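You operate a simulated robot arm through the tools that you are given. There is no shell and no other tool. Be economical: measure what you need, move in short steps, check, and stop when the job is done.

The job below is to be done with a simulated two-armed robot. You get a single attempt, and the scene is never put back.

JOB
Start a run at position 6; stop it once a reading shows.
Fine: work from the results page.

Only the result counts: the job must be done as asked and must still hold three seconds after the hand-in. Knocking over, shifting, dropping, spilling or breaking anything else fails it.

ROBOT AND FRAMES
Two 7-joint arms with fingered hands on one trunk, on a base that drives. Base frame: it is fixed to the floor where the robot stands at the start and does not move with it; the origin is under the middle of the robot, x ahead of it, y to its left, z up; the surface under the hand at the start is at about z = 0.88. Readings come in m, rad, newtons and seconds.
The left shoulder is at the start at [0.018, 0.213, 1.248], the right one opposite. With the tool pointing down near the work surface each hand reaches from about 0.1 to 0.66 m from the robot's upright axis, wherever it stands, measured 20 degrees to its own side. Places, roughly: computer power button [0.3, 0.6, 1]; eject button [0.3, 0.5, 1.2]; keyboard enter key [0.5, 0, 0.9]; keyboard new key [0.5, 0.1, 0.9]; keyboard print key [0.5, 0.1, 0.9]; keyboard rinse key [0.5, 0.2, 0.9]; keyboard run key [0.5, 0.3, 0.9]; keyboard save key [0.5, 0, 0.9]; keyboard stop key [0.5, 0.2, 0.9]; monitor power button [0.7, 0.1, 1]; mouse wheel [0.3, -0.3, 0.9]; printer power button [0.5, 0.9, 0.9]; resume button [0.5, 0.8, 0.9]. Payload 3.6 kg a hand.
The TCP of each hand is the grasp point between the finger pads, 0.022 m short of the fingertips. In the tool frame z runs along the fingers and y along their closing line. The gripper opens to 0.132 m. The gripper's body begins 0.06 m behind the TCP. The gripper is a hand of 4 fingers: y runs from the thumb to the fingers, the wrist lies at [0, 0, -0.203] in the tool frame.
Orientation is that of the tool frame in the base frame, as [roll, pitch, yaw] about the fixed x, y, z axes, in that order (R = Rz(yaw) Ry(pitch) Rx(roll)). With the fingers straight down and closing along the base's y, the tool's x points along the base's -x, its y along +y and its z along -z.

CONTROLS
- The arms move only by the tool send_rows. It takes "left_targets", "right_targets" or both (then of equal length, played together; a hand with none holds still); each is a list of rows, each a list of 6 numbers: the shift along the tool's x, y, z in units of 20 mm (1.0 is 20 mm), then the turn, a rotation vector about the tool's x, y, z in units of 8 degrees (1.0 is 8 degrees). In form: [[tx, ty, tz, rx, ry, rz], ...]. A call has 1 to 20 rows; each row shifts and turns the commanded pose from where the row before left it, along the tool's axes as they then stand. A call with a number of a shift or a turn outside -1 to 1 is refused whole. A row lasts 0.2 s, in which the tool goes at most 0.05 m and 0.15 rad; a call with a longer step from one row to the next is refused whole. Where a pose cannot be reached the arm comes as near as it can. A force on the tool above 40 N (or 10 N above the force at the start of the call, whichever is more), or a blocked arm, ends the call early, and 0.2 s more pass. In this call time passes only in rows, and 0.2 s behind the last. The reply holds the time, the measured pose of the TCP, the force on the tool along the base axes, the opening and the grip force, in the units named above and with some noise, with the torque about the TCP (base axes, N m) and any sound that the robot's microphone picked up, and new pictures: "views" is both (left out), scene, wrist or none (wrist: the cameras of the hands that moved).
- Cameras (640 x 400 px; columns grow to the right, rows downward): "scene" is now at [0.1632, 0.0136, 1.1744]; the picture's right is [0.32, -0.95, -0.00], its down [-0.29, -0.10, -0.95] and it looks along [0.90, 0.31, -0.31] (base axes); focal length 214 px, centre (320, 200). "left" rides on the left gripper at [-0.053, -0.053, -0.084] in its tool frame; the picture's right is [0.71, -0.71, 0.00], its down [0.53, 0.53, -0.67] and it looks along [0.47, 0.47, 0.74] (tool axes); focal length 247 px, centre (320, 200). "right" rides on the right gripper at [0.053, -0.053, -0.084] in its tool frame; the picture's right is [0.71, 0.71, 0.00], its down [-0.53, 0.53, -0.67] and it looks along [-0.47, 0.47, 0.74] (tool axes); focal length 247 px, centre (320, 200).
- slide_trunk(by): slides the trunk up (or, below 0, down) by that many m; the arms and the scene camera ride with it, the base frame stays. It gives what a move gives, with no picture.
- base_move(legs): drives the robot by 1 to 6 legs, each [ahead, turn to the left] in m and rad, along the robot's own axes; the way and the turn of a leg run together, so that a leg with both is an arc; at most 1.5 m and 3.142 rad a leg. The arms and the cameras ride along, it lands a little off, and it stops where it bumps. It gives what a move gives, and a new picture of the scene camera.
- finger_targets(finger1, finger2, finger3, thumb_bend, hand): sets how far each is bent, from 0 (flat) to 1 (curled in); at 0.3 the hand is open as for a grip, at 0.7 the pads meet at the TCP. One left out holds its place. A second passes; each finger stops where it meets its share of the squeeze, and holds until it gets a number again. It is the only way to open and close the hand. It gives what a move gives, with no picture; readings hold the bend of each and the force on the fingers (four entries, about 0 where the hand has none), thumb and palm.
- pan_tilt(pan, tilt): turns the head with the scene camera to pan (to the left, within 1.047 rad either way) and tilt (down, from -0.506 to 1.204), counted from straight ahead of the robot. It gives what a move gives, and a new picture of the scene camera.
- pixel_to_xyz(camera, pixels): for up to 12 pixels [column, row] of the newest picture of that camera ("zoom" is the newest enlarged one), the place [x, y, z] in the base frame of the surface seen there, good to about 0.002 m, but the place of the scene camera against the robot may be out by one fixed shift of up to 0.018 m in any direction. It takes no simulated time.
- zoom(camera, box): a new picture of the part [left, top, right, bottom] of that camera's present view, enlarged. It takes no simulated time.
- job_done(): hands the job in; it is judged then, once.

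Go step by step. Measure first, check grasps and placings, and put right what went wrong. The budget is 80 turns and 260 pictures, counting those below and the enlarged ones. Unless the task says otherwise, let go and move clear before handing in, and close with one line.

The tools are called after "Emit:" as name(argument=value, ...) on one line, values as JSON. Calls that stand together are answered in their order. send_rows: Moves the arms, as the interface text tells. Its arguments: {"type":"object","properties":{"left_targets":{"type":"array","items":{"type":"array","items":{"type":"number"}}},"right_targets":{"type":"array","items":{"type":"array","items":{"type":"number"}}},"views":{"type":"string","enum":["both","scene","wrist","none"]}},"required":[]} The other tools are called the same way: slide_trunk (by) slides the trunk up or down; finger_targets (finger1, finger2, finger3, thumb_bend, hand) moves the fingers one by one; base_move (legs) drives the base; pan_tilt (pan, tilt) turns the head that bears the scene camera; pixel_to_xyz (camera, pixels) gives the place of the surface under pixels of a picture; zoom (camera, box) takes an enlarged picture of a part of a camera's view; job_done () hands the job in.

At the start:

```text
clock: 0.0
left_ee_pos: [0.4267, 0.2583, 1.2399]
left_tcp_rot: [3.139, 0.01, 3.138]
left_force: [-0.9, -0.2, 0.4]
left_torque: [0.02, -0.02, -0.01]
left_finger_gap: 0.1319
left_gripper_force: 0.1
left_shape: jaw
left_bend: [0.3, 0.3, 0.3, 0.3]
left_finger forces: [0.0, 0.0, 0.1, 0.0, 0.0, 0.0]
right_ee_pos: [0.47, -0.0488, 1.2057]
right_tcp_rot: [3.14, 0.003, 3.138]
right_force: [-0.4, 0.6, 1.0]
right_torque: [-0.02, 0.0, 0.02]
right_finger_gap: 0.1321
right_gripper_force: 0.0
right_shape: jaw
right_bend: [0.3, 0.3, 0.3, 0.3]
right_finger forces: [0.0, 0.0, 0.0, 0.1, 0.0, 0.0]
trunk travel left (down, up): [-0.525, 0.151]
robot x, y, heading: [-0.0026, -0.0042, 0.004]
head pan, tilt: [0.33, 0.314]
```

scene: 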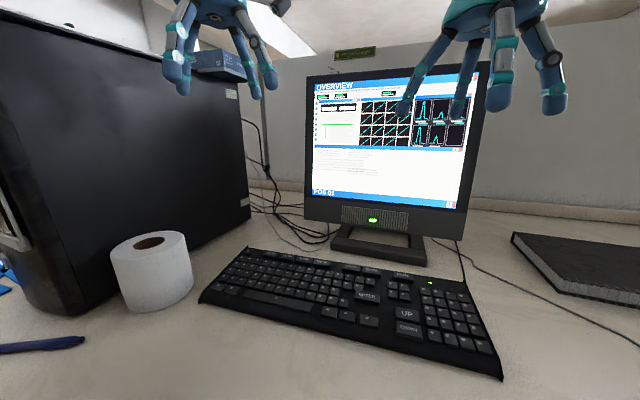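
right: 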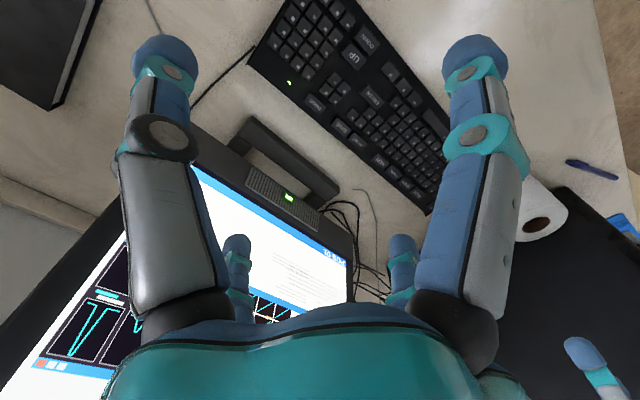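
left: 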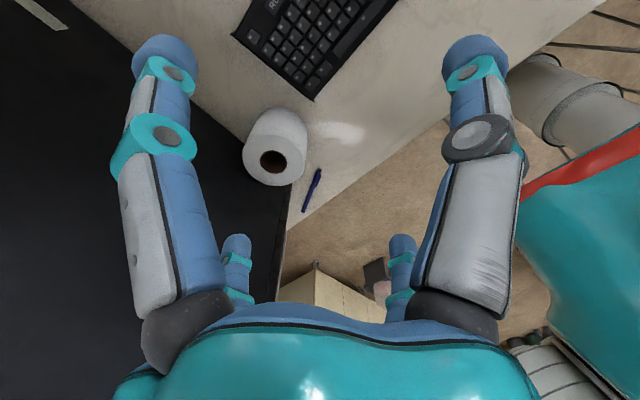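

The monitor at (390,140) shows an OVERVIEW page with "POS 03" at bottom left. I'll enlarge the screen and keyboard.

Emit:
zoom(camera="scene", box=[300, 60, 500, 220])

Emit:
zoom(camera="scene", box=[200, 230, 520, 390])

Emit:
zoom(camera="right", box=[240, 0, 460, 210])

```text
2.50 times, centred on (400, 140) of scene
```

zoom: 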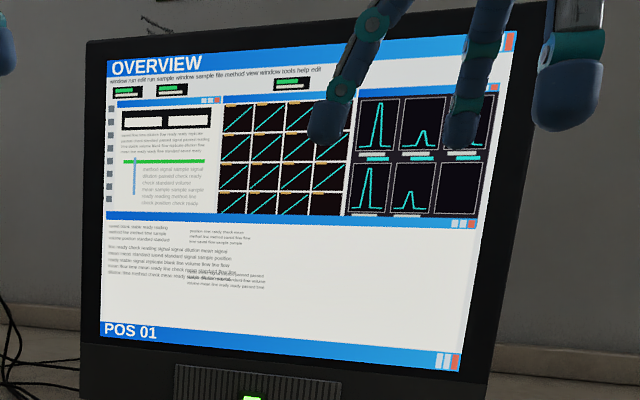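

```text
2.00 times, centred on (360, 310) of scene
```

zoom: 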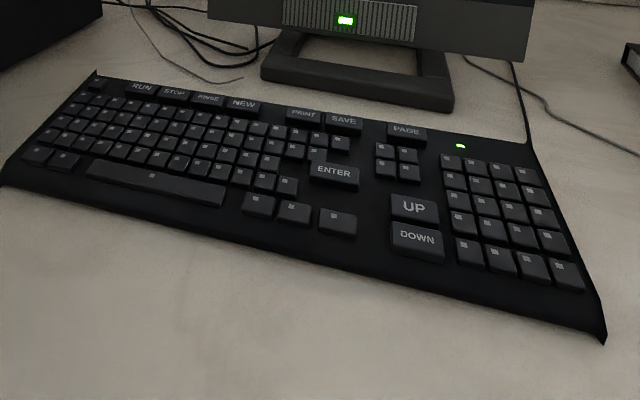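

```text
1.90 times, centred on (350, 105) of right
```

zoom: 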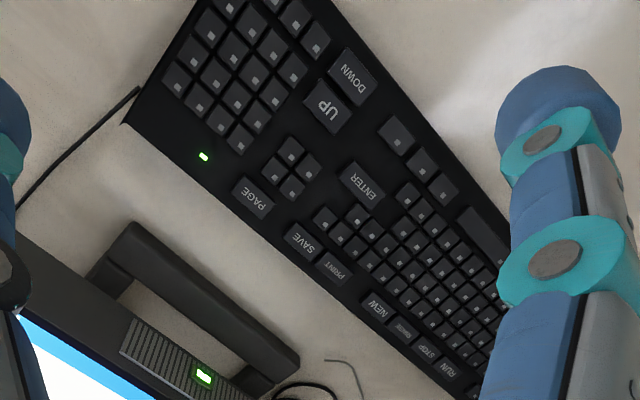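

The zoom shows POS 01 on the OVERVIEW page and keys PAGE, UP, DOWN, RUN and STOP. I'll measure the keys through the wrist zoom and the scene camera.

Emit:
pixel_to_xyz(camera="zoom", pixels=[[252, 198], [326, 109], [350, 77], [453, 372], [426, 350], [361, 183], [304, 240], [376, 308], [401, 330], [290, 20]])

Emit:
pixel_to_xyz(camera="scene", pixels=[[403, 294], [407, 313], [408, 320], [271, 274], [287, 276], [366, 297], [372, 291], [321, 281]])

```text
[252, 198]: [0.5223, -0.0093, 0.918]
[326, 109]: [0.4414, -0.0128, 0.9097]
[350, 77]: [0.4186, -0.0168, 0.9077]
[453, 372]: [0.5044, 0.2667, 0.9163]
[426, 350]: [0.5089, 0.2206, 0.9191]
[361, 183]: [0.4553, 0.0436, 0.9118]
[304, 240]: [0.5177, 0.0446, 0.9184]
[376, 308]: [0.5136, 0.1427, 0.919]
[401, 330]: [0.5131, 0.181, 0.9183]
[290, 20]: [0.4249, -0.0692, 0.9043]
```

```text
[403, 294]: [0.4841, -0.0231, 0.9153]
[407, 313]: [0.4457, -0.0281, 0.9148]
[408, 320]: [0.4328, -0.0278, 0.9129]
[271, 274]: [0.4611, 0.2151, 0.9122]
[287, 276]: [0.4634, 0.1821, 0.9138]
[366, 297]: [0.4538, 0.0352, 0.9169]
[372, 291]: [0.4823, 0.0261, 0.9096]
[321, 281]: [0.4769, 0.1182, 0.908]
```

Wrist coordinates put PAGE at (0.522,-0.009), UP at (0.441,-0.013), STOP at (0.509,0.221) and RUN at (0.504,0.267). Next I'll shape both hands into a one-finger pointer.

Emit:
finger_targets(hand="right", finger1=1, finger2=0.6, finger3=1, thumb_bend=1)

Emit:
finger_targets(hand="left", finger1=1, finger2=0.6, finger3=1, thumb_bend=1)

Emit:
pan_tilt(pan=0.15, tilt=0.3)

Emit:
zoom(camera="right", box=[0, 0, 640, 400])

```text
clock: 1.0
left_ee_pos: [0.4255, 0.2585, 1.2403]
left_tcp_rot: [3.14, 0.01, 3.138]
left_force: [-0.3, -0.3, 0.9]
left_torque: [0.01, 0.01, -0.04]
left_finger_gap: 0.1318
left_gripper_force: 0.1
left_shape: jaw
left_bend: [0.3, 0.3, 0.3, 0.3]
left_finger forces: [0.0, 0.0, 0.0, 0.1, 0.0, 0.1]
right_ee_pos: [0.4699, -0.0511, 1.2067]
right_tcp_rot: [3.14, 0.003, 3.135]
right_force: [0.2, -0.2, 0.1]
right_torque: [-0.02, 0.03, 0.02]
right_finger_gap: 0.0195
right_gripper_force: 0.1
right_shape: fingers
right_bend: [0.88, 0.6, 0.88, 1.0]
right_finger forces: [0.0, 0.0, 0.0, 0.0, 0.0, 0.0]
trunk travel left (down, up): [-0.525, 0.151]
robot x, y, heading: [0.0006, 0.0011, 0.002]
head pan, tilt: [0.33, 0.314]
```

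```text
clock: 2.0
left_ee_pos: [0.4264, 0.26, 1.2389]
left_tcp_rot: [3.139, 0.012, 3.137]
left_force: [-0.1, 0.0, 0.3]
left_torque: [-0.01, -0.01, 0.0]
left_finger_gap: 0.0193
left_gripper_force: 0.1
left_shape: fingers
left_bend: [0.88, 0.6, 0.88, 1.0]
left_finger forces: [0.0, 0.0, 0.0, 0.0, 0.1, 0.1]
right_ee_pos: [0.4702, -0.0496, 1.2057]
right_tcp_rot: [3.139, 0.004, 3.138]
right_force: [0.4, -0.7, 0.2]
right_torque: [-0.02, 0.0, -0.01]
right_finger_gap: 0.0143
right_gripper_force: 0.1
right_shape: fingers
right_bend: [0.97, 0.6, 0.97, 1.0]
right_finger forces: [0.0, 0.0, 0.1, 0.0, 0.0, 0.0]
trunk travel left (down, up): [-0.525, 0.151]
robot x, y, heading: [0.0037, 0.0032, -0.001]
head pan, tilt: [0.33, 0.314]
```

```text
clock: 2.7
left_ee_pos: [0.4264, 0.2588, 1.2408]
left_tcp_rot: [3.141, 0.012, 3.14]
left_force: [-0.2, -0.9, -0.5]
left_torque: [-0.01, 0.02, 0.0]
left_finger_gap: 0.0146
left_gripper_force: 0.0
left_shape: fingers
left_bend: [0.97, 0.6, 0.97, 1.0]
left_finger forces: [0.0, 0.1, 0.0, 0.0, 0.0, 0.0]
right_ee_pos: [0.4704, -0.0496, 1.2058]
right_tcp_rot: [3.139, 0.002, 3.136]
right_force: [-0.3, -0.8, 0.3]
right_torque: [-0.01, 0.0, 0.03]
right_finger_gap: 0.0145
right_gripper_force: 0.2
right_shape: fingers
right_bend: [0.97, 0.6, 0.97, 1.0]
right_finger forces: [0.1, 0.0, 0.0, 0.0, 0.0, 0.0]
trunk travel left (down, up): [-0.525, 0.151]
robot x, y, heading: [-0.0005, 0.0025, 0.002]
head pan, tilt: [0.15, 0.3]
```

scene: 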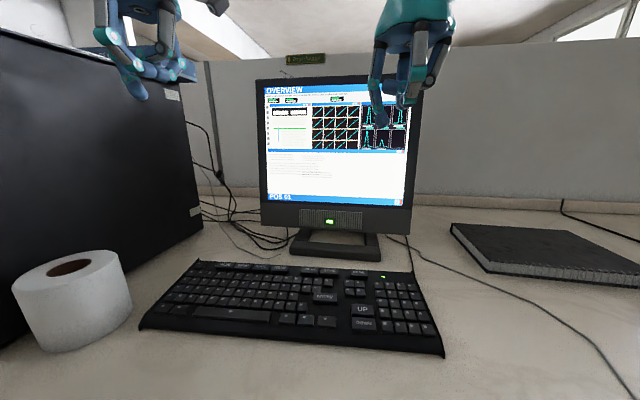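

```text
1.00 times, centred on (320, 200) of right (not enlarged: the box is as wide or as high as the picture)
```

zoom: 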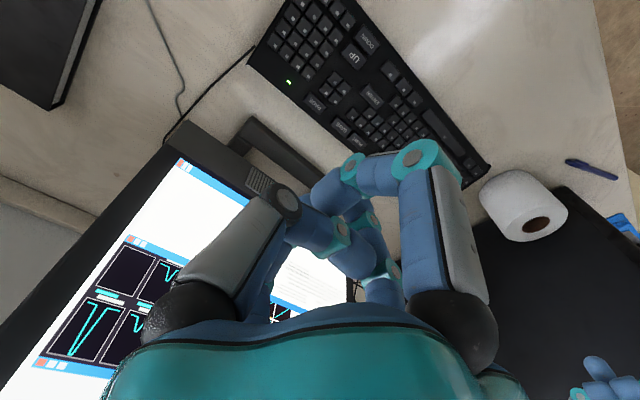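

The fingers have curled; I'll zoom in on the right hand at (405,70) to find the extended tip.

Emit:
zoom(camera="scene", box=[350, 30, 462, 100])

Emit:
zoom(camera="scene", box=[80, 30, 210, 111])

```text
5.71 times, centred on (406, 65) of scene
```

zoom: 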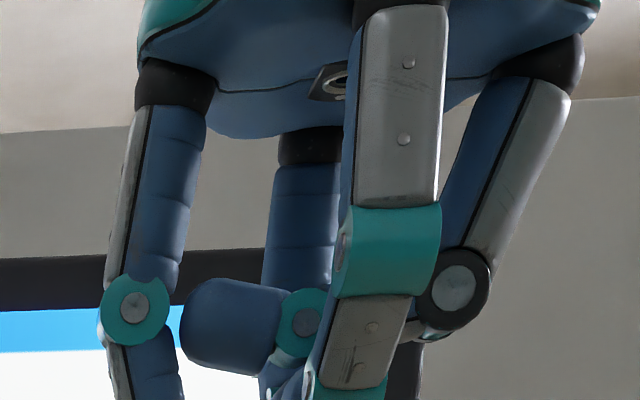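

```text
4.92 times, centred on (145, 70) of scene
```

zoom: 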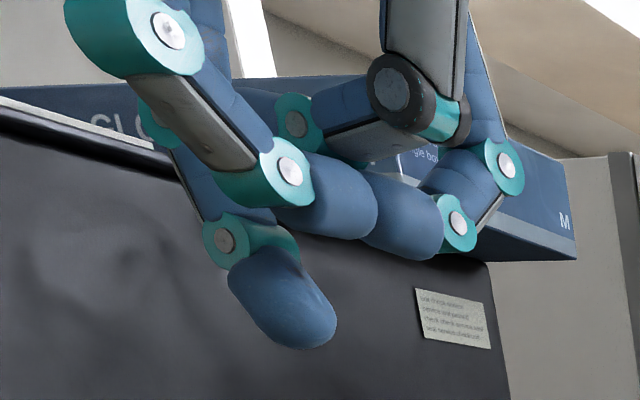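

Finger 2 is the lowest digit on both hands. I'll measure its tip, and get the scene-camera offset by reading the same keys in a scene zoom.

Emit:
pixel_to_xyz(camera="zoom", pixels=[[300, 346], [285, 325], [310, 320], [250, 300], [330, 320], [400, 245], [340, 228]])

Emit:
zoom(camera="scene", box=[290, 240, 450, 340])

Emit:
zoom(camera="right", box=[260, 0, 420, 100])

```text
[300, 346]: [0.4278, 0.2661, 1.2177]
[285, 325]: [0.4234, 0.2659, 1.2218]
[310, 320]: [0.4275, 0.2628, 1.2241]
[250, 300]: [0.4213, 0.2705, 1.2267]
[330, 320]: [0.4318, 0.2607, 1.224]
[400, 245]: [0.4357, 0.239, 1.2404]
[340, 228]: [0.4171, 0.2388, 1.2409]
```

```text
4.00 times, centred on (370, 290) of scene
```

zoom: 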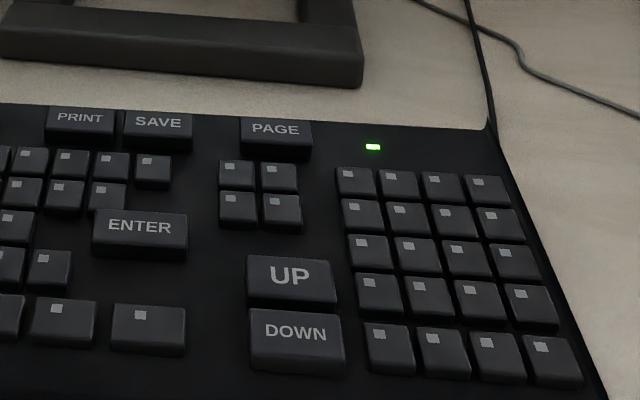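

```text
4.00 times, centred on (340, 50) of right
```

zoom: 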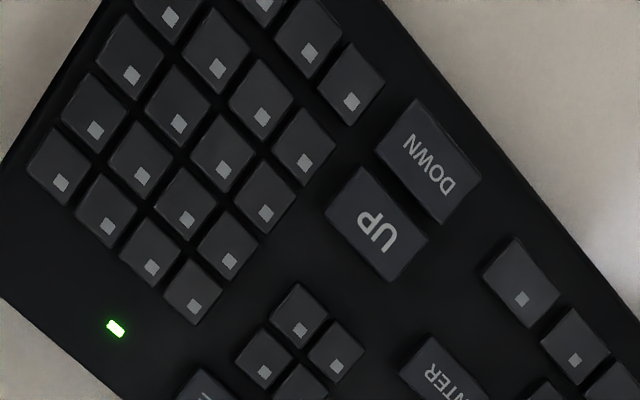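

Emit:
pixel_to_xyz(camera="zoom", pixels=[[377, 228], [430, 164], [115, 328], [62, 182], [352, 101]])

Emit:
zoom(camera="scene", box=[290, 240, 450, 340])

```text
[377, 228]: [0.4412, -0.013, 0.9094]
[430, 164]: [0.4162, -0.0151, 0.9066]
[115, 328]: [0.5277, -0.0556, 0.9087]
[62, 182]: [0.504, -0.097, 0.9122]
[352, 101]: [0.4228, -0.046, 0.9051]
```

```text
4.00 times, centred on (370, 290) of scene
```

zoom: 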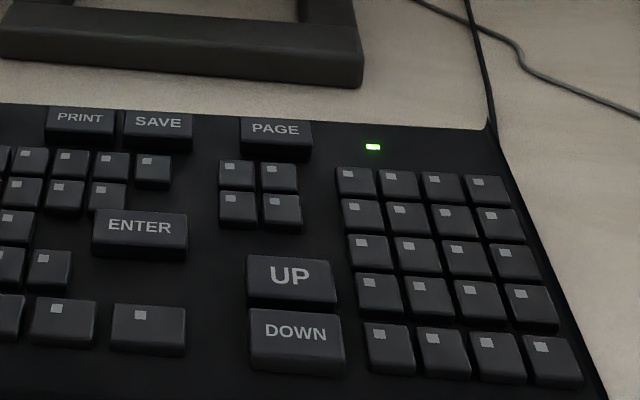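

Emit:
pixel_to_xyz(camera="zoom", pixels=[[290, 276], [295, 331], [372, 147], [478, 184], [376, 333], [275, 129]])

Emit:
zoom(camera="scene", box=[350, 60, 462, 130])

```text
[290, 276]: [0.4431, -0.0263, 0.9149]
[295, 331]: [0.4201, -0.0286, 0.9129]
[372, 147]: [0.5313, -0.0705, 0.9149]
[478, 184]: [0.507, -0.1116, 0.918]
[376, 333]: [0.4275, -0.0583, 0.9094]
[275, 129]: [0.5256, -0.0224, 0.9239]
```

```text
5.71 times, centred on (406, 95) of scene
```

zoom: 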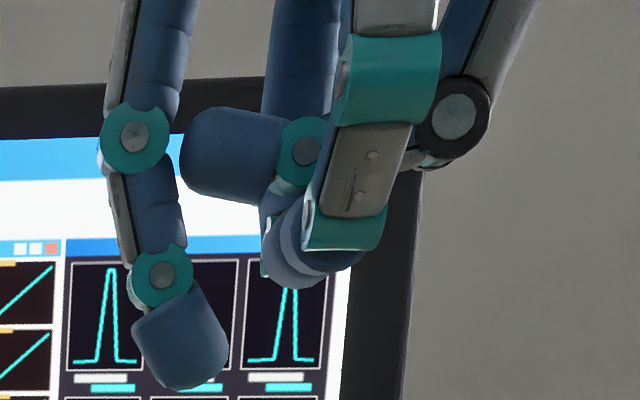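

The scene camera reads about (+0.0035,-0.014,+0.006) off against the wrist camera. Now the right tip at zoom (185,380).

Emit:
pixel_to_xyz(camera="zoom", pixels=[[183, 385], [200, 370], [165, 360], [215, 350], [185, 340], [300, 282], [230, 160]])

```text
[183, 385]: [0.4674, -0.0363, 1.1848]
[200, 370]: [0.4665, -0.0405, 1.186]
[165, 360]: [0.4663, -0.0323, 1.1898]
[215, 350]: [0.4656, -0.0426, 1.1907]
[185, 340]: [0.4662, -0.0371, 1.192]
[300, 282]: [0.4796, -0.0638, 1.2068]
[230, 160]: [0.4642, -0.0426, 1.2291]
```

Both fingertips sit at about TCP + (0, +0.023, -0.029). I'll bring the right hand over PAGE with the tip about 4 cm above it.

Emit:
send_rows(right_targets=[[-0.217, 0.073, 0.92, 0, 0, 0], [-0.217, 0.073, 0.92, 0, 0, 0], [-0.217, 0.073, 0.92, 0, 0, 0], [-0.217, 0.073, 0.92, 0, 0, 0], [-0.217, 0.073, 0.92, 0, 0, 0], [-0.217, 0.073, 0.92, 0, 0, 0], [-0.217, 0.073, 0.92, 0, 0, 0], [-0.217, 0.073, 0.92, 0, 0, 0], [-0.217, 0.073, 0.92, 0, 0, 0], [-0.217, 0.073, 0.92, 0, 0, 0], [-0.217, 0.073, 0.92, 0, 0, 0], [-0.217, 0.073, 0.92, 0, 0, 0]], views="both")

Emit:
zoom(camera="scene", box=[290, 210, 450, 310])

```text
clock: 5.3
left_ee_pos: [0.4266, 0.2588, 1.2398]
left_tcp_rot: [3.14, 0.011, 3.138]
left_force: [0.2, -0.2, -0.5]
left_torque: [0.0, 0.03, -0.01]
left_finger_gap: 0.0145
left_gripper_force: 0.1
left_shape: fingers
left_bend: [0.97, 0.6, 0.97, 1.0]
left_finger forces: [0.0, 0.0, 0.1, 0.0, 0.0, 0.0]
right_ee_pos: [0.5227, -0.0337, 0.9851]
right_tcp_rot: [3.14, 0.004, 3.135]
right_force: [0.3, 0.1, -0.7]
right_torque: [0.0, 0.01, -0.01]
right_finger_gap: 0.0142
right_gripper_force: 0.1
right_shape: fingers
right_bend: [0.97, 0.6, 0.97, 1.0]
right_finger forces: [0.1, 0.0, 0.0, 0.0, 0.0, 0.1]
trunk travel left (down, up): [-0.525, 0.151]
robot x, y, heading: [-0.0015, 0.0028, -0.001]
head pan, tilt: [0.15, 0.3]
```

scene: 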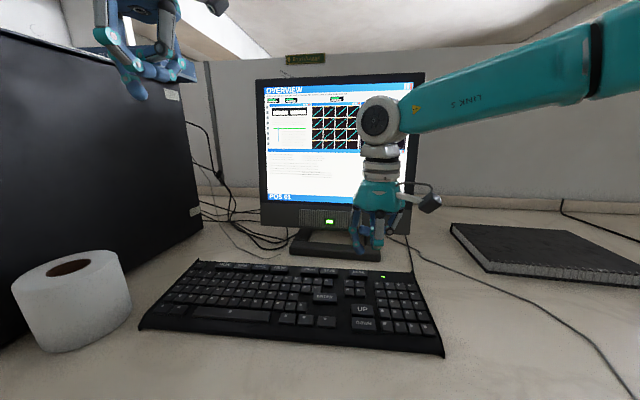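
right: 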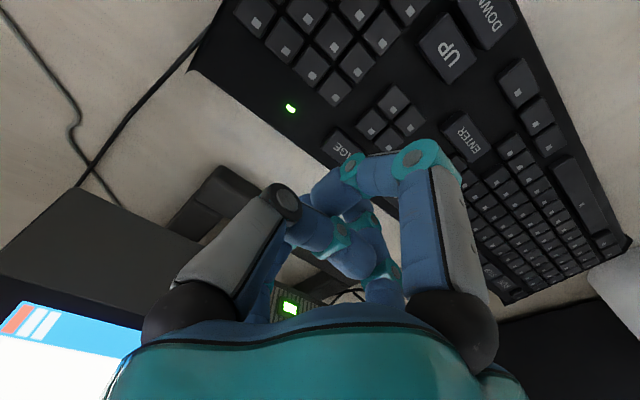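

```text
4.00 times, centred on (370, 260) of scene
```

zoom: 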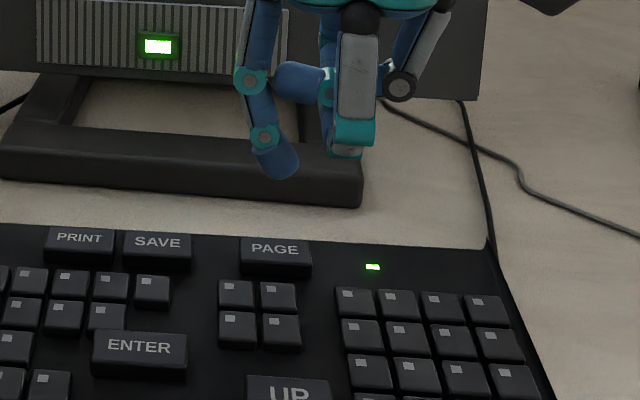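

The tip shows at zoom (283,172) above PAGE at (275,248). I'll measure both in the same camera.

Emit:
pixel_to_xyz(camera="zoom", pixels=[[280, 176], [285, 165], [270, 162], [296, 165], [275, 248], [275, 241], [275, 258]])

```text
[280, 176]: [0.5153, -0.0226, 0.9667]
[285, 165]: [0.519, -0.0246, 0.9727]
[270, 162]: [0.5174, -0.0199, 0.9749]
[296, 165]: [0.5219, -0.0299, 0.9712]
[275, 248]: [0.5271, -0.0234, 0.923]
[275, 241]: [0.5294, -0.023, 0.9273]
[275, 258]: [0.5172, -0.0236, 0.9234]
```

Tip and key are aligned within about 2 mm, with a gap of about 4 cm. I'll lower to near contact, then in small steps.

Emit:
send_rows(right_targets=[[0, 0, 0.9, 0, 0, 0], [0, 0, 0.8, 0, 0, 0], [0, 0, 0.15, 0, 0, 0], [0, 0, 0.15, 0, 0, 0], [0, 0, 0.1, 0, 0, 0]], views="scene")

Emit:
zoom(camera="scene", box=[290, 210, 450, 310])

```text
clock: 6.5
left_ee_pos: [0.4257, 0.2586, 1.2414]
left_tcp_rot: [3.14, 0.011, 3.138]
left_force: [-0.1, 0.0, 0.8]
left_torque: [-0.04, 0.0, -0.03]
left_finger_gap: 0.0146
left_gripper_force: 0.0
left_shape: fingers
left_bend: [0.97, 0.6, 0.97, 1.0]
left_finger forces: [0.0, 0.1, 0.1, 0.0, 0.0, 0.0]
right_ee_pos: [0.5213, -0.0306, 0.9449]
right_tcp_rot: [3.138, 0.004, 3.136]
right_force: [-0.7, 0.3, 1.6]
right_torque: [0.05, -0.02, 0.01]
right_finger_gap: 0.0146
right_gripper_force: 0.6
right_shape: fingers
right_bend: [0.97, 0.6, 0.97, 1.0]
right_finger forces: [0.1, 1.1, 0.0, 0.0, 0.0, 0.0]
trunk travel left (down, up): [-0.525, 0.151]
robot x, y, heading: [0.0012, 0.0015, 0.003]
head pan, tilt: [0.15, 0.3]
heard: click
```

scene: 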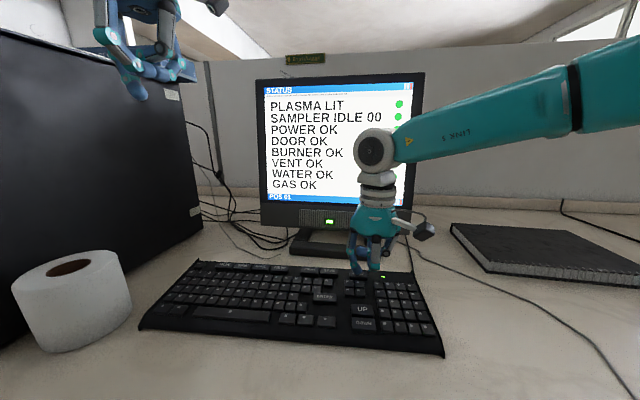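

```text
4.00 times, centred on (370, 260) of scene
```

zoom: 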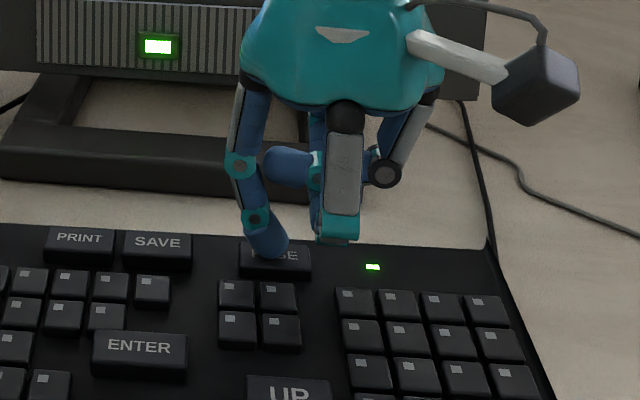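

A click, and the page changed to STATUS. I'll lift and press once more.

Emit:
send_rows(right_targets=[[0, 0, -0.6, 0, 0, 0], [0, 0, 0, 0, 0, 0], [0, 0, 0.3, 0, 0, 0], [0, 0, 0.3, 0, 0, 0], [0, 0, 0, 0, 0, 0]], views="scene")

```text
clock: 7.7
left_ee_pos: [0.4262, 0.2571, 1.2405]
left_tcp_rot: [3.141, 0.01, 3.138]
left_force: [0.0, -0.5, -0.2]
left_torque: [-0.01, -0.01, 0.0]
left_finger_gap: 0.0143
left_gripper_force: 0.1
left_shape: fingers
left_bend: [0.97, 0.6, 0.97, 1.0]
left_finger forces: [0.0, 0.1, 0.0, 0.0, 0.0, 0.0]
right_ee_pos: [0.5237, -0.031, 0.9449]
right_tcp_rot: [3.141, 0.004, 3.137]
right_force: [0.4, -0.3, 0.7]
right_torque: [0.02, 0.05, 0.02]
right_finger_gap: 0.0141
right_gripper_force: 0.3
right_shape: fingers
right_bend: [0.97, 0.6, 0.97, 1.0]
right_finger forces: [0.0, 0.8, 0.0, 0.1, 0.1, 0.0]
trunk travel left (down, up): [-0.525, 0.151]
robot x, y, heading: [-0.0028, -0.0004, -0.003]
head pan, tilt: [0.15, 0.3]
heard: click
```

scene: 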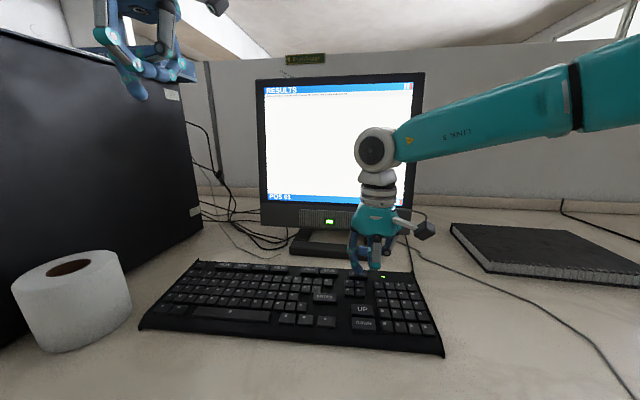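

The RESULTS page is now up with POS 01. I'll lift and move the right hand over UP.

Emit:
send_rows(right_targets=[[0, 0, -1, 0, 0, 0], [0, 0, -1, 0, 0, 0], [0.81, -0.05, 0, 0, 0, 0], [0.81, -0.05, 0, 0, 0, 0], [0.81, -0.05, 0, 0, 0, 0], [0.81, -0.05, 0, 0, 0, 0], [0.81, -0.05, 0, 0, 0, 0], [0, 0, 0.5, 0, 0, 0], [0, 0, 0, 0, 0, 0]], views="scene")

Emit:
zoom(camera="scene", box=[290, 240, 450, 340])

```text
clock: 9.7
left_ee_pos: [0.4257, 0.2586, 1.24]
left_tcp_rot: [3.14, 0.009, 3.138]
left_force: [-0.5, -1.2, 0.5]
left_torque: [-0.02, -0.01, 0.0]
left_finger_gap: 0.0146
left_gripper_force: 0.1
left_shape: fingers
left_bend: [0.97, 0.6, 0.97, 1.0]
left_finger forces: [0.0, 0.0, 0.1, 0.0, 0.0, 0.0]
right_ee_pos: [0.4419, -0.0349, 0.9733]
right_tcp_rot: [3.14, 0.003, 3.136]
right_force: [0.0, -0.8, 0.6]
right_torque: [-0.02, 0.0, 0.04]
right_finger_gap: 0.0146
right_gripper_force: 0.1
right_shape: fingers
right_bend: [0.97, 0.6, 0.97, 1.0]
right_finger forces: [0.0, 0.1, 0.0, 0.0, 0.0, 0.1]
trunk travel left (down, up): [-0.525, 0.151]
robot x, y, heading: [-0.0001, -0.0017, 0.0]
head pan, tilt: [0.15, 0.3]
```

scene: 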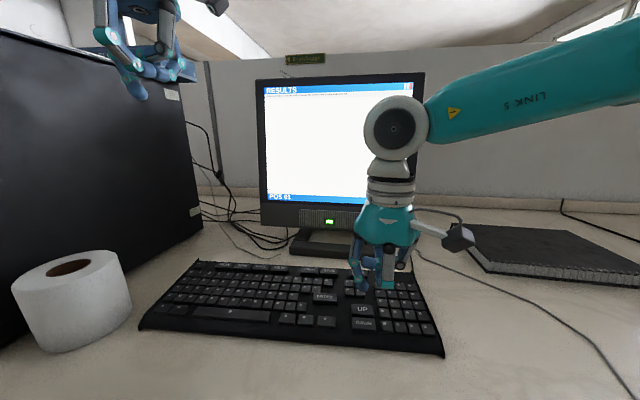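

```text
4.00 times, centred on (370, 290) of scene
```

zoom: 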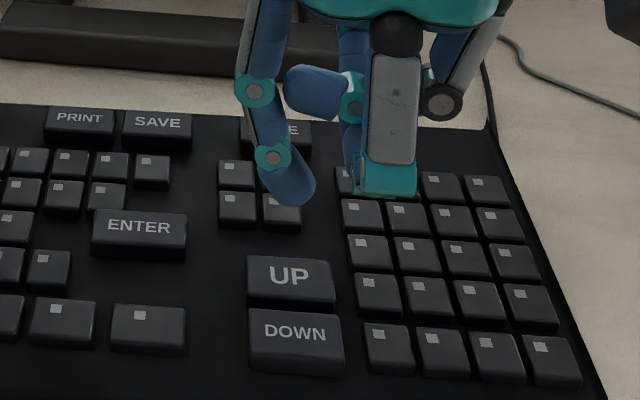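

The tip (293,200) is lined up over UP (290,276). I'll press once.

Emit:
send_rows(right_targets=[[0, 0, 0.9, 0, 0, 0], [0, 0, 0.8, 0, 0, 0], [0, 0, 0.15, 0, 0, 0], [0, 0, 0.15, 0, 0, 0], [0, 0, 0, 0, 0, 0]], views="none")

Emit:
zoom(camera="scene", box=[240, 70, 440, 330])

```text
clock: 10.9
left_ee_pos: [0.427, 0.2585, 1.2404]
left_tcp_rot: [3.14, 0.012, 3.139]
left_force: [-0.1, 0.6, 0.1]
left_torque: [0.0, 0.02, 0.0]
left_finger_gap: 0.0145
left_gripper_force: 0.1
left_shape: fingers
left_bend: [0.97, 0.6, 0.97, 1.0]
left_finger forces: [0.1, 0.0, 0.0, 0.0, 0.0, 0.1]
right_ee_pos: [0.4411, -0.036, 0.933]
right_tcp_rot: [3.138, 0.005, 3.136]
right_force: [1.0, 1.1, 5.5]
right_torque: [0.13, -0.03, -0.02]
right_finger_gap: 0.0145
right_gripper_force: 2.6
right_shape: fingers
right_bend: [0.97, 0.6, 0.97, 1.0]
right_finger forces: [0.0, 5.3, 0.0, 0.1, 0.1, 0.0]
trunk travel left (down, up): [-0.525, 0.151]
robot x, y, heading: [-0.0022, 0.0023, -0.003]
head pan, tilt: [0.15, 0.3]
heard: click
```

```text
1.54 times, centred on (340, 200) of scene
```

zoom: 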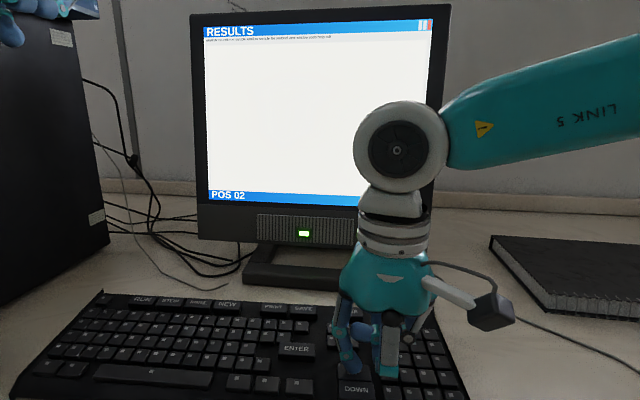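

POS 02 after one click. I'll press three more times and check.

Emit:
send_rows(right_targets=[[0, 0, -0.6, 0, 0, 0], [0, 0, 0, 0, 0, 0], [0, 0, 0.3, 0, 0, 0], [0, 0, 0.3, 0, 0, 0], [0, 0, 0, 0, 0, 0], [0, 0, -0.6, 0, 0, 0], [0, 0, 0, 0, 0, 0], [0, 0, 0.3, 0, 0, 0], [0, 0, 0.3, 0, 0, 0], [0, 0, 0, 0, 0, 0], [0, 0, -0.6, 0, 0, 0], [0, 0, 0, 0, 0, 0], [0, 0, 0.3, 0, 0, 0], [0, 0, 0.3, 0, 0, 0], [0, 0, 0, 0, 0, 0]], views="none")

Emit:
zoom(camera="scene", box=[240, 70, 440, 330])

```text
clock: 14.1
left_ee_pos: [0.4273, 0.2574, 1.2406]
left_tcp_rot: [3.14, 0.01, 3.138]
left_force: [0.5, -0.5, 0.1]
left_torque: [0.0, -0.02, 0.03]
left_finger_gap: 0.0144
left_gripper_force: 0.2
left_shape: fingers
left_bend: [0.97, 0.6, 0.97, 1.0]
left_finger forces: [0.1, 0.0, 0.1, 0.0, 0.0, 0.1]
right_ee_pos: [0.4395, -0.0363, 0.9344]
right_tcp_rot: [3.14, 0.004, 3.134]
right_force: [0.7, 0.4, 2.3]
right_torque: [0.07, -0.01, -0.01]
right_finger_gap: 0.0143
right_gripper_force: 1.1
right_shape: fingers
right_bend: [0.97, 0.6, 0.97, 1.0]
right_finger forces: [0.0, 2.0, 0.0, 0.1, 0.2, 0.1]
trunk travel left (down, up): [-0.525, 0.151]
robot x, y, heading: [-0.0014, 0.0028, -0.001]
head pan, tilt: [0.15, 0.3]
heard: click, click, click
```

```text
1.54 times, centred on (340, 200) of scene
```

zoom: 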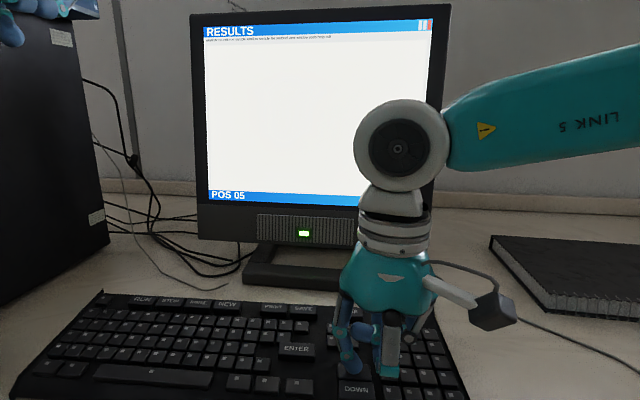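

POS 05. One more press, then I'll lift the right hand and move it to the right, clear of the screen.

Emit:
send_rows(right_targets=[[0, 0, -0.6, 0, 0, 0], [0, 0, 0, 0, 0, 0], [0, 0, 0.3, 0, 0, 0], [0, 0, 0.3, 0, 0, 0], [0, 0, 0, 0, 0, 0], [0, 0, -1, 0, 0, 0], [0, 0, -1, 0, 0, 0], [0, 0, -1, 0, 0, 0], [0, 0, -1, 0, 0, 0], [0.2, -1, -1, 0, 0, 0], [0.2, -1, -1, 0, 0, 0], [0.2, -1, 0, 0, 0, 0], [0.2, -1, 0, 0, 0, 0], [0.2, -1, 0, 0, 0, 0], [0, -1, 0, 0, 0, 0], [0, -1, 0, 0, 0, 0], [0, -1, 0, 0, 0, 0]], views="scene")

Emit:
zoom(camera="scene", box=[240, 70, 440, 210])

Emit:
zoom(camera="scene", box=[180, 240, 340, 340])

```text
clock: 17.7
left_ee_pos: [0.4263, 0.2584, 1.241]
left_tcp_rot: [3.14, 0.01, 3.138]
left_force: [0.1, 0.1, 0.0]
left_torque: [-0.02, 0.01, 0.02]
left_finger_gap: 0.0144
left_gripper_force: 0.0
left_shape: fingers
left_bend: [0.97, 0.6, 0.97, 1.0]
left_finger forces: [0.0, 0.1, 0.1, 0.1, 0.0, 0.0]
right_ee_pos: [0.4237, -0.1991, 1.0528]
right_tcp_rot: [3.141, 0.003, 3.137]
right_force: [-0.5, 0.2, 0.2]
right_torque: [0.0, 0.0, 0.05]
right_finger_gap: 0.0144
right_gripper_force: 0.0
right_shape: fingers
right_bend: [0.97, 0.6, 0.97, 1.0]
right_finger forces: [0.1, 0.0, 0.1, 0.0, 0.1, 0.0]
trunk travel left (down, up): [-0.525, 0.151]
robot x, y, heading: [0.0015, 0.0004, 0.001]
head pan, tilt: [0.15, 0.3]
heard: click
```

scene: 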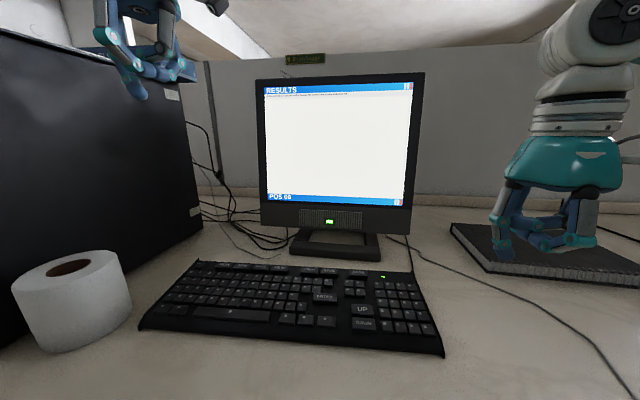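

```text
2.86 times, centred on (340, 140) of scene
```

zoom: 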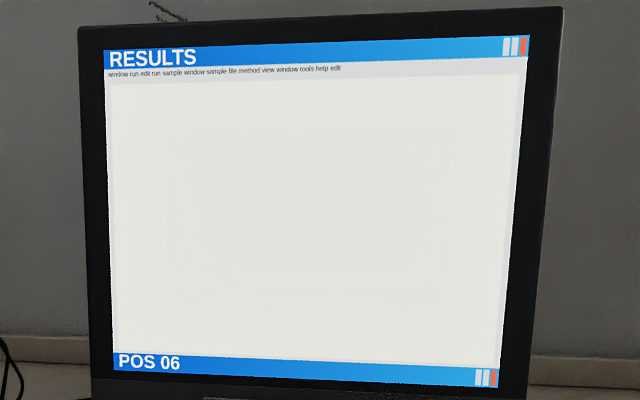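

```text
4.00 times, centred on (260, 290) of scene
```

zoom: 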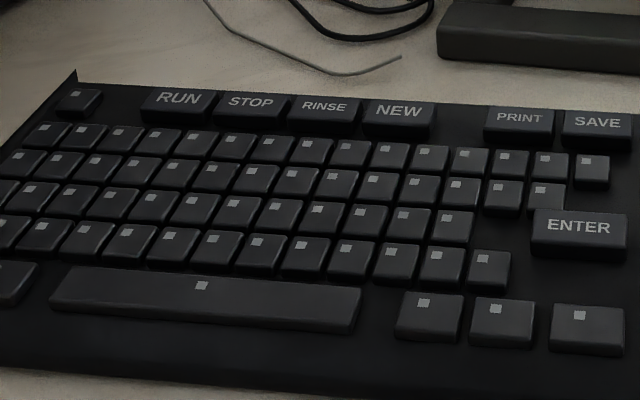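

POS 06 on RESULTS. Now I'll measure RUN (178,98) and STOP (250,101), plus the nearby computer case.

Emit:
pixel_to_xyz(camera="zoom", pixels=[[178, 98], [250, 101], [178, 108], [325, 107], [80, 98]])

Emit:
pixel_to_xyz(camera="scene", pixels=[[200, 220], [180, 180], [100, 240], [130, 290], [125, 260]])

```text
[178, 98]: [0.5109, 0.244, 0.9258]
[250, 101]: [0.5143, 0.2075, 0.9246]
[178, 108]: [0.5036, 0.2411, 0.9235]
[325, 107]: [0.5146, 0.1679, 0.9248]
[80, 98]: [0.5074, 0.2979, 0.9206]
```

```text
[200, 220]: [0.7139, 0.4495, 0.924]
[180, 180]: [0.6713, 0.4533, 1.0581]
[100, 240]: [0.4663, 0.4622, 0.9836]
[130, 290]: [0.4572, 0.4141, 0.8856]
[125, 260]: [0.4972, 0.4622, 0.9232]
```

RUN is at about (0.507,0.258,0.919) and STOP at (0.511,0.221). I'll bring the left hand over RUN, with the tip about 4 cm above.

Emit:
send_rows(left_targets=[[-0.291, -0.085, 0.9125, 0, 0, 0], [-0.291, -0.085, 0.9125, 0, 0, 0], [-0.291, -0.085, 0.9125, 0, 0, 0], [-0.291, -0.085, 0.9125, 0, 0, 0], [-0.291, -0.085, 0.9125, 0, 0, 0], [-0.291, -0.085, 0.9125, 0, 0, 0], [-0.291, -0.085, 0.9125, 0, 0, 0], [-0.291, -0.085, 0.9125, 0, 0, 0], [-0.291, -0.085, 0.9125, 0, 0, 0], [-0.291, -0.085, 0.9125, 0, 0, 0], [-0.291, -0.085, 0.9125, 0, 0, 0], [-0.291, -0.085, 0.9125, 0, 0, 0], [-0.291, -0.085, 0.9125, 0, 0, 0], [-0.291, -0.085, 0.9125, 0, 0, 0], [0, 0, 0, 0, 0, 0]], views="scene")

Emit:
zoom(camera="scene", box=[160, 200, 320, 300])

```text
clock: 18.8
left_ee_pos: [0.4548, 0.254, 1.2422]
left_tcp_rot: [3.131, 0.19, -3.138]
left_force: [0.1, -0.3, 0.6]
left_torque: [-0.05, 0.01, 0.03]
left_finger_gap: 0.0146
left_gripper_force: 0.0
left_shape: fingers
left_bend: [0.97, 0.6, 0.97, 1.0]
left_finger forces: [0.0, 0.0, 0.0, 0.0, 0.0, 0.1]
right_ee_pos: [0.4165, -0.1975, 1.055]
right_tcp_rot: [3.14, 0.009, -3.141]
right_force: [1.1, -0.3, 0.3]
right_torque: [0.03, 0.0, -0.01]
right_finger_gap: 0.0145
right_gripper_force: 0.1
right_shape: fingers
right_bend: [0.97, 0.6, 0.97, 1.0]
right_finger forces: [0.0, 0.0, 0.0, 0.1, 0.0, 0.0]
trunk travel left (down, up): [-0.525, 0.151]
robot x, y, heading: [0.0025, -0.0001, 0.015]
head pan, tilt: [0.15, 0.3]
stopped in row 5 (left hand): the arm was blocked; the commanded pose is now the measured one
```

scene: 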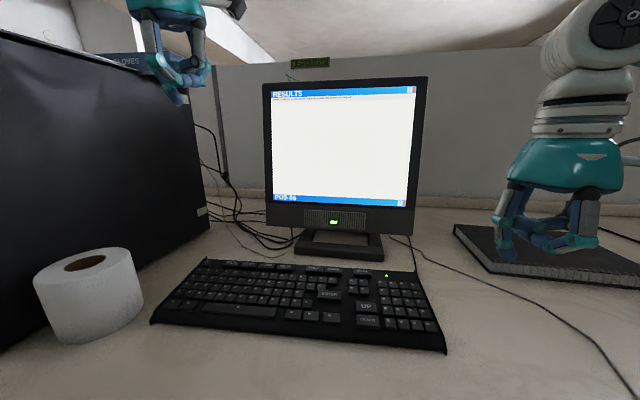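

```text
4.00 times, centred on (240, 250) of scene
```

zoom: 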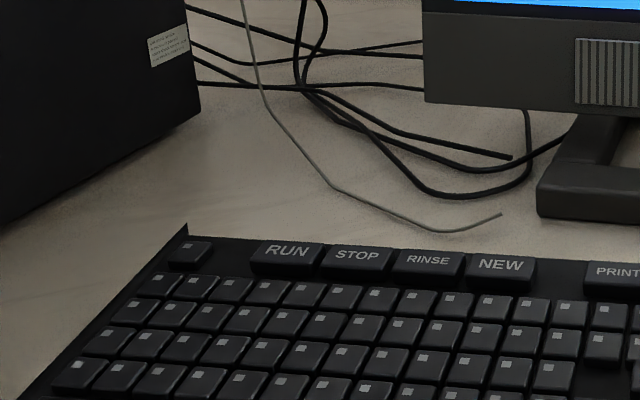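

The left arm was blocked in row 5; its elbow has likely met the tall computer case. I'll look left before freeing it.

Emit:
pan_tilt(pan=0.9, tilt=0.1)

```text
clock: 19.9
left_ee_pos: [0.4531, 0.2515, 1.242]
left_tcp_rot: [3.133, 0.188, 3.137]
left_force: [0.7, -0.1, 0.9]
left_torque: [0.01, -0.01, -0.02]
left_finger_gap: 0.0146
left_gripper_force: 0.0
left_shape: fingers
left_bend: [0.97, 0.6, 0.97, 1.0]
left_finger forces: [0.0, 0.1, 0.0, 0.2, 0.0, 0.1]
right_ee_pos: [0.4138, -0.1975, 1.0574]
right_tcp_rot: [3.14, 0.012, 3.14]
right_force: [0.5, -0.2, 0.7]
right_torque: [-0.02, -0.02, 0.0]
right_finger_gap: 0.0146
right_gripper_force: 0.1
right_shape: fingers
right_bend: [0.97, 0.6, 0.97, 1.0]
right_finger forces: [0.0, 0.1, 0.1, 0.0, 0.0, 0.0]
trunk travel left (down, up): [-0.525, 0.151]
robot x, y, heading: [-0.0001, -0.0014, 0.012]
head pan, tilt: [0.901, 0.099]
```

scene: 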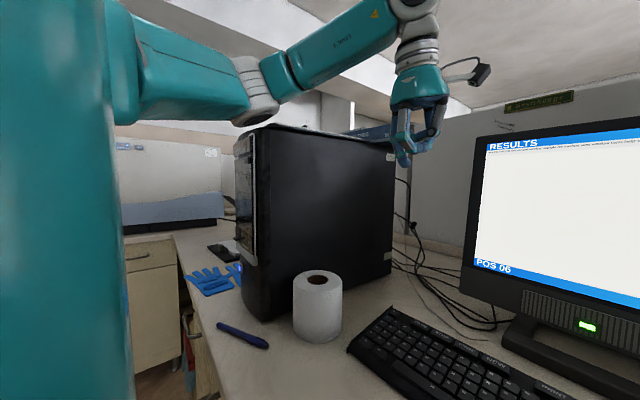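

The left elbow sits on the front edge of the computer case at (265,118). I'll slide the trunk up to lift it straight off.

Emit:
slide_trunk(by=0.06)

Emit:
send_rows(left_targets=[[0, 0, -0.8, 0, -0.8, 0], [0, 0, -0.8, 0, -0.6, 0], [0, 0, -0.8, 0, 0, 0], [0, 0, -0.8, 0, 0, 0], [0, 0, -0.8, 0, 0, 0], [0, 0, 0, 0, 0, 0]], views="scene")

```text
clock: 20.9
left_ee_pos: [0.472, 0.249, 1.2884]
left_tcp_rot: [3.137, 0.156, 3.128]
left_force: [1.2, 0.1, -0.7]
left_torque: [0.02, 0.05, -0.01]
left_finger_gap: 0.0148
left_gripper_force: 0.0
left_shape: fingers
left_bend: [0.97, 0.6, 0.97, 1.0]
left_finger forces: [0.0, 0.0, 0.0, 0.0, 0.0, 0.1]
right_ee_pos: [0.4328, -0.1958, 1.1105]
right_tcp_rot: [-3.141, -0.005, 3.139]
right_force: [-0.2, 0.0, -1.0]
right_torque: [0.01, 0.06, 0.03]
right_finger_gap: 0.0146
right_gripper_force: 0.2
right_shape: fingers
right_bend: [0.97, 0.6, 0.97, 1.0]
right_finger forces: [0.0, 0.0, 0.0, 0.0, 0.1, 0.0]
trunk travel left (down, up): [-0.585, 0.091]
robot x, y, heading: [0.0014, 0.0028, 0.006]
head pan, tilt: [0.901, 0.099]
```

```text
clock: 22.3
left_ee_pos: [0.4437, 0.249, 1.3663]
left_tcp_rot: [3.135, 0.357, 3.124]
left_force: [0.6, 0.2, -0.1]
left_torque: [0.02, -0.02, -0.02]
left_finger_gap: 0.0143
left_gripper_force: 0.0
left_shape: fingers
left_bend: [0.97, 0.6, 0.97, 1.0]
left_finger forces: [0.0, 0.0, 0.1, 0.1, 0.1, 0.0]
right_ee_pos: [0.4274, -0.1947, 1.1127]
right_tcp_rot: [3.14, -0.002, 3.137]
right_force: [-0.4, -0.4, -0.2]
right_torque: [-0.01, 0.01, -0.01]
right_finger_gap: 0.0145
right_gripper_force: 0.1
right_shape: fingers
right_bend: [0.97, 0.6, 0.97, 1.0]
right_finger forces: [0.1, 0.0, 0.0, 0.0, 0.1, 0.0]
trunk travel left (down, up): [-0.585, 0.091]
robot x, y, heading: [-0.0007, -0.0002, 0.009]
head pan, tilt: [0.901, 0.099]
```

scene: 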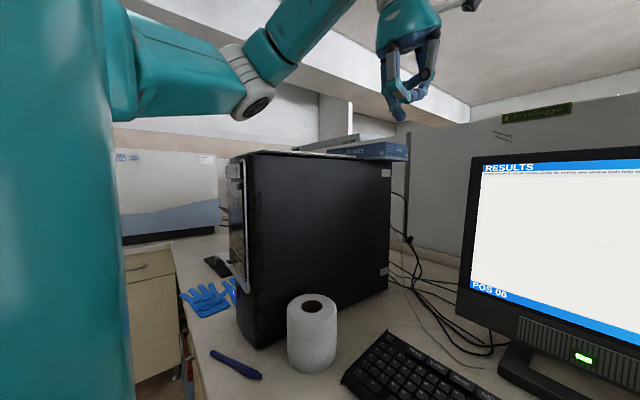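

The left arm is free and the case, roll and boxes look in place. I'll raise the left hand further out of the way and use the right hand for RUN/STOP.

Emit:
send_rows(left_targets=[[0, 0, -0.8, 0, 0, 0], [0, 0, -0.8, 0, 0, 0], [0, 0, -0.8, 0, 0, 0], [0, 0, -0.8, 0, 0, 0], [0, 0, -0.8, 0, 0, 0], [0, 0, -0.8, 0, 0, 0], [0, 0, -0.8, 0, 0, 0], [0, 0, 0, 0, 0, 0]], views="scene")

Emit:
pan_tilt(pan=0.25, tilt=0.3)

```text
clock: 24.1
left_ee_pos: [0.4054, 0.2498, 1.4713]
left_tcp_rot: [3.135, 0.357, 3.124]
left_force: [-0.3, -0.3, -0.8]
left_torque: [0.02, 0.02, -0.02]
left_finger_gap: 0.0147
left_gripper_force: 0.0
left_shape: fingers
left_bend: [0.97, 0.6, 0.97, 1.0]
left_finger forces: [0.0, 0.1, 0.0, 0.0, 0.1, 0.0]
right_ee_pos: [0.4277, -0.1953, 1.1116]
right_tcp_rot: [-3.141, -0.001, 3.138]
right_force: [0.1, -0.2, 1.0]
right_torque: [0.01, -0.03, -0.01]
right_finger_gap: 0.0143
right_gripper_force: 0.1
right_shape: fingers
right_bend: [0.97, 0.6, 0.97, 1.0]
right_finger forces: [0.0, 0.1, 0.0, 0.0, 0.0, 0.0]
trunk travel left (down, up): [-0.585, 0.091]
robot x, y, heading: [0.0021, 0.0003, 0.002]
head pan, tilt: [0.901, 0.099]
```

scene: 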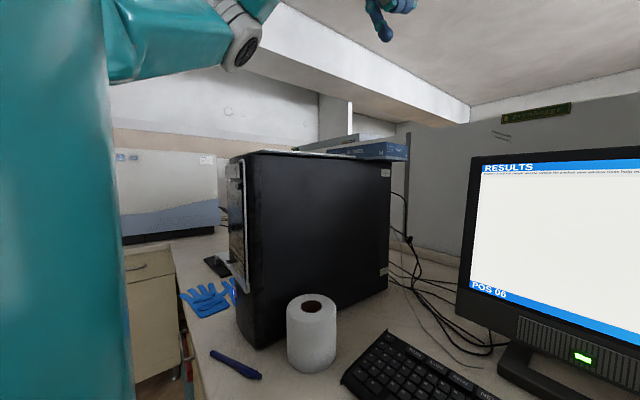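

```text
clock: 25.1
left_ee_pos: [0.4048, 0.2479, 1.4708]
left_tcp_rot: [3.135, 0.359, 3.124]
left_force: [0.3, 0.3, -0.1]
left_torque: [0.0, -0.02, 0.0]
left_finger_gap: 0.0146
left_gripper_force: 0.1
left_shape: fingers
left_bend: [0.97, 0.6, 0.97, 1.0]
left_finger forces: [0.1, 0.1, 0.0, 0.1, 0.1, 0.1]
right_ee_pos: [0.4275, -0.1953, 1.1121]
right_tcp_rot: [-3.141, -0.001, 3.138]
right_force: [0.2, 0.3, 0.1]
right_torque: [0.02, 0.02, 0.02]
right_finger_gap: 0.0145
right_gripper_force: 0.1
right_shape: fingers
right_bend: [0.97, 0.6, 0.97, 1.0]
right_finger forces: [0.0, 0.0, 0.1, 0.0, 0.0, 0.0]
trunk travel left (down, up): [-0.585, 0.091]
robot x, y, heading: [0.0019, 0.0009, 0.006]
head pan, tilt: [0.25, 0.3]
```

scene: 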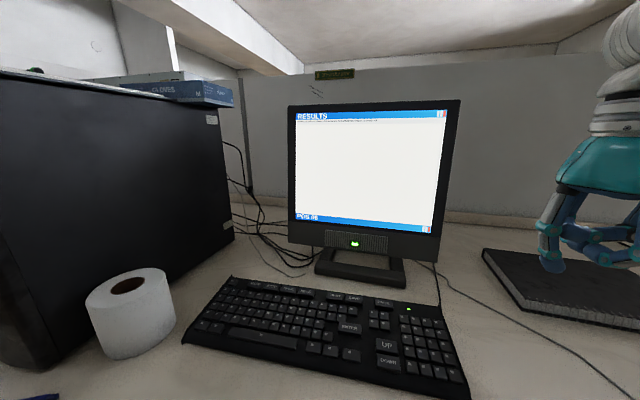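

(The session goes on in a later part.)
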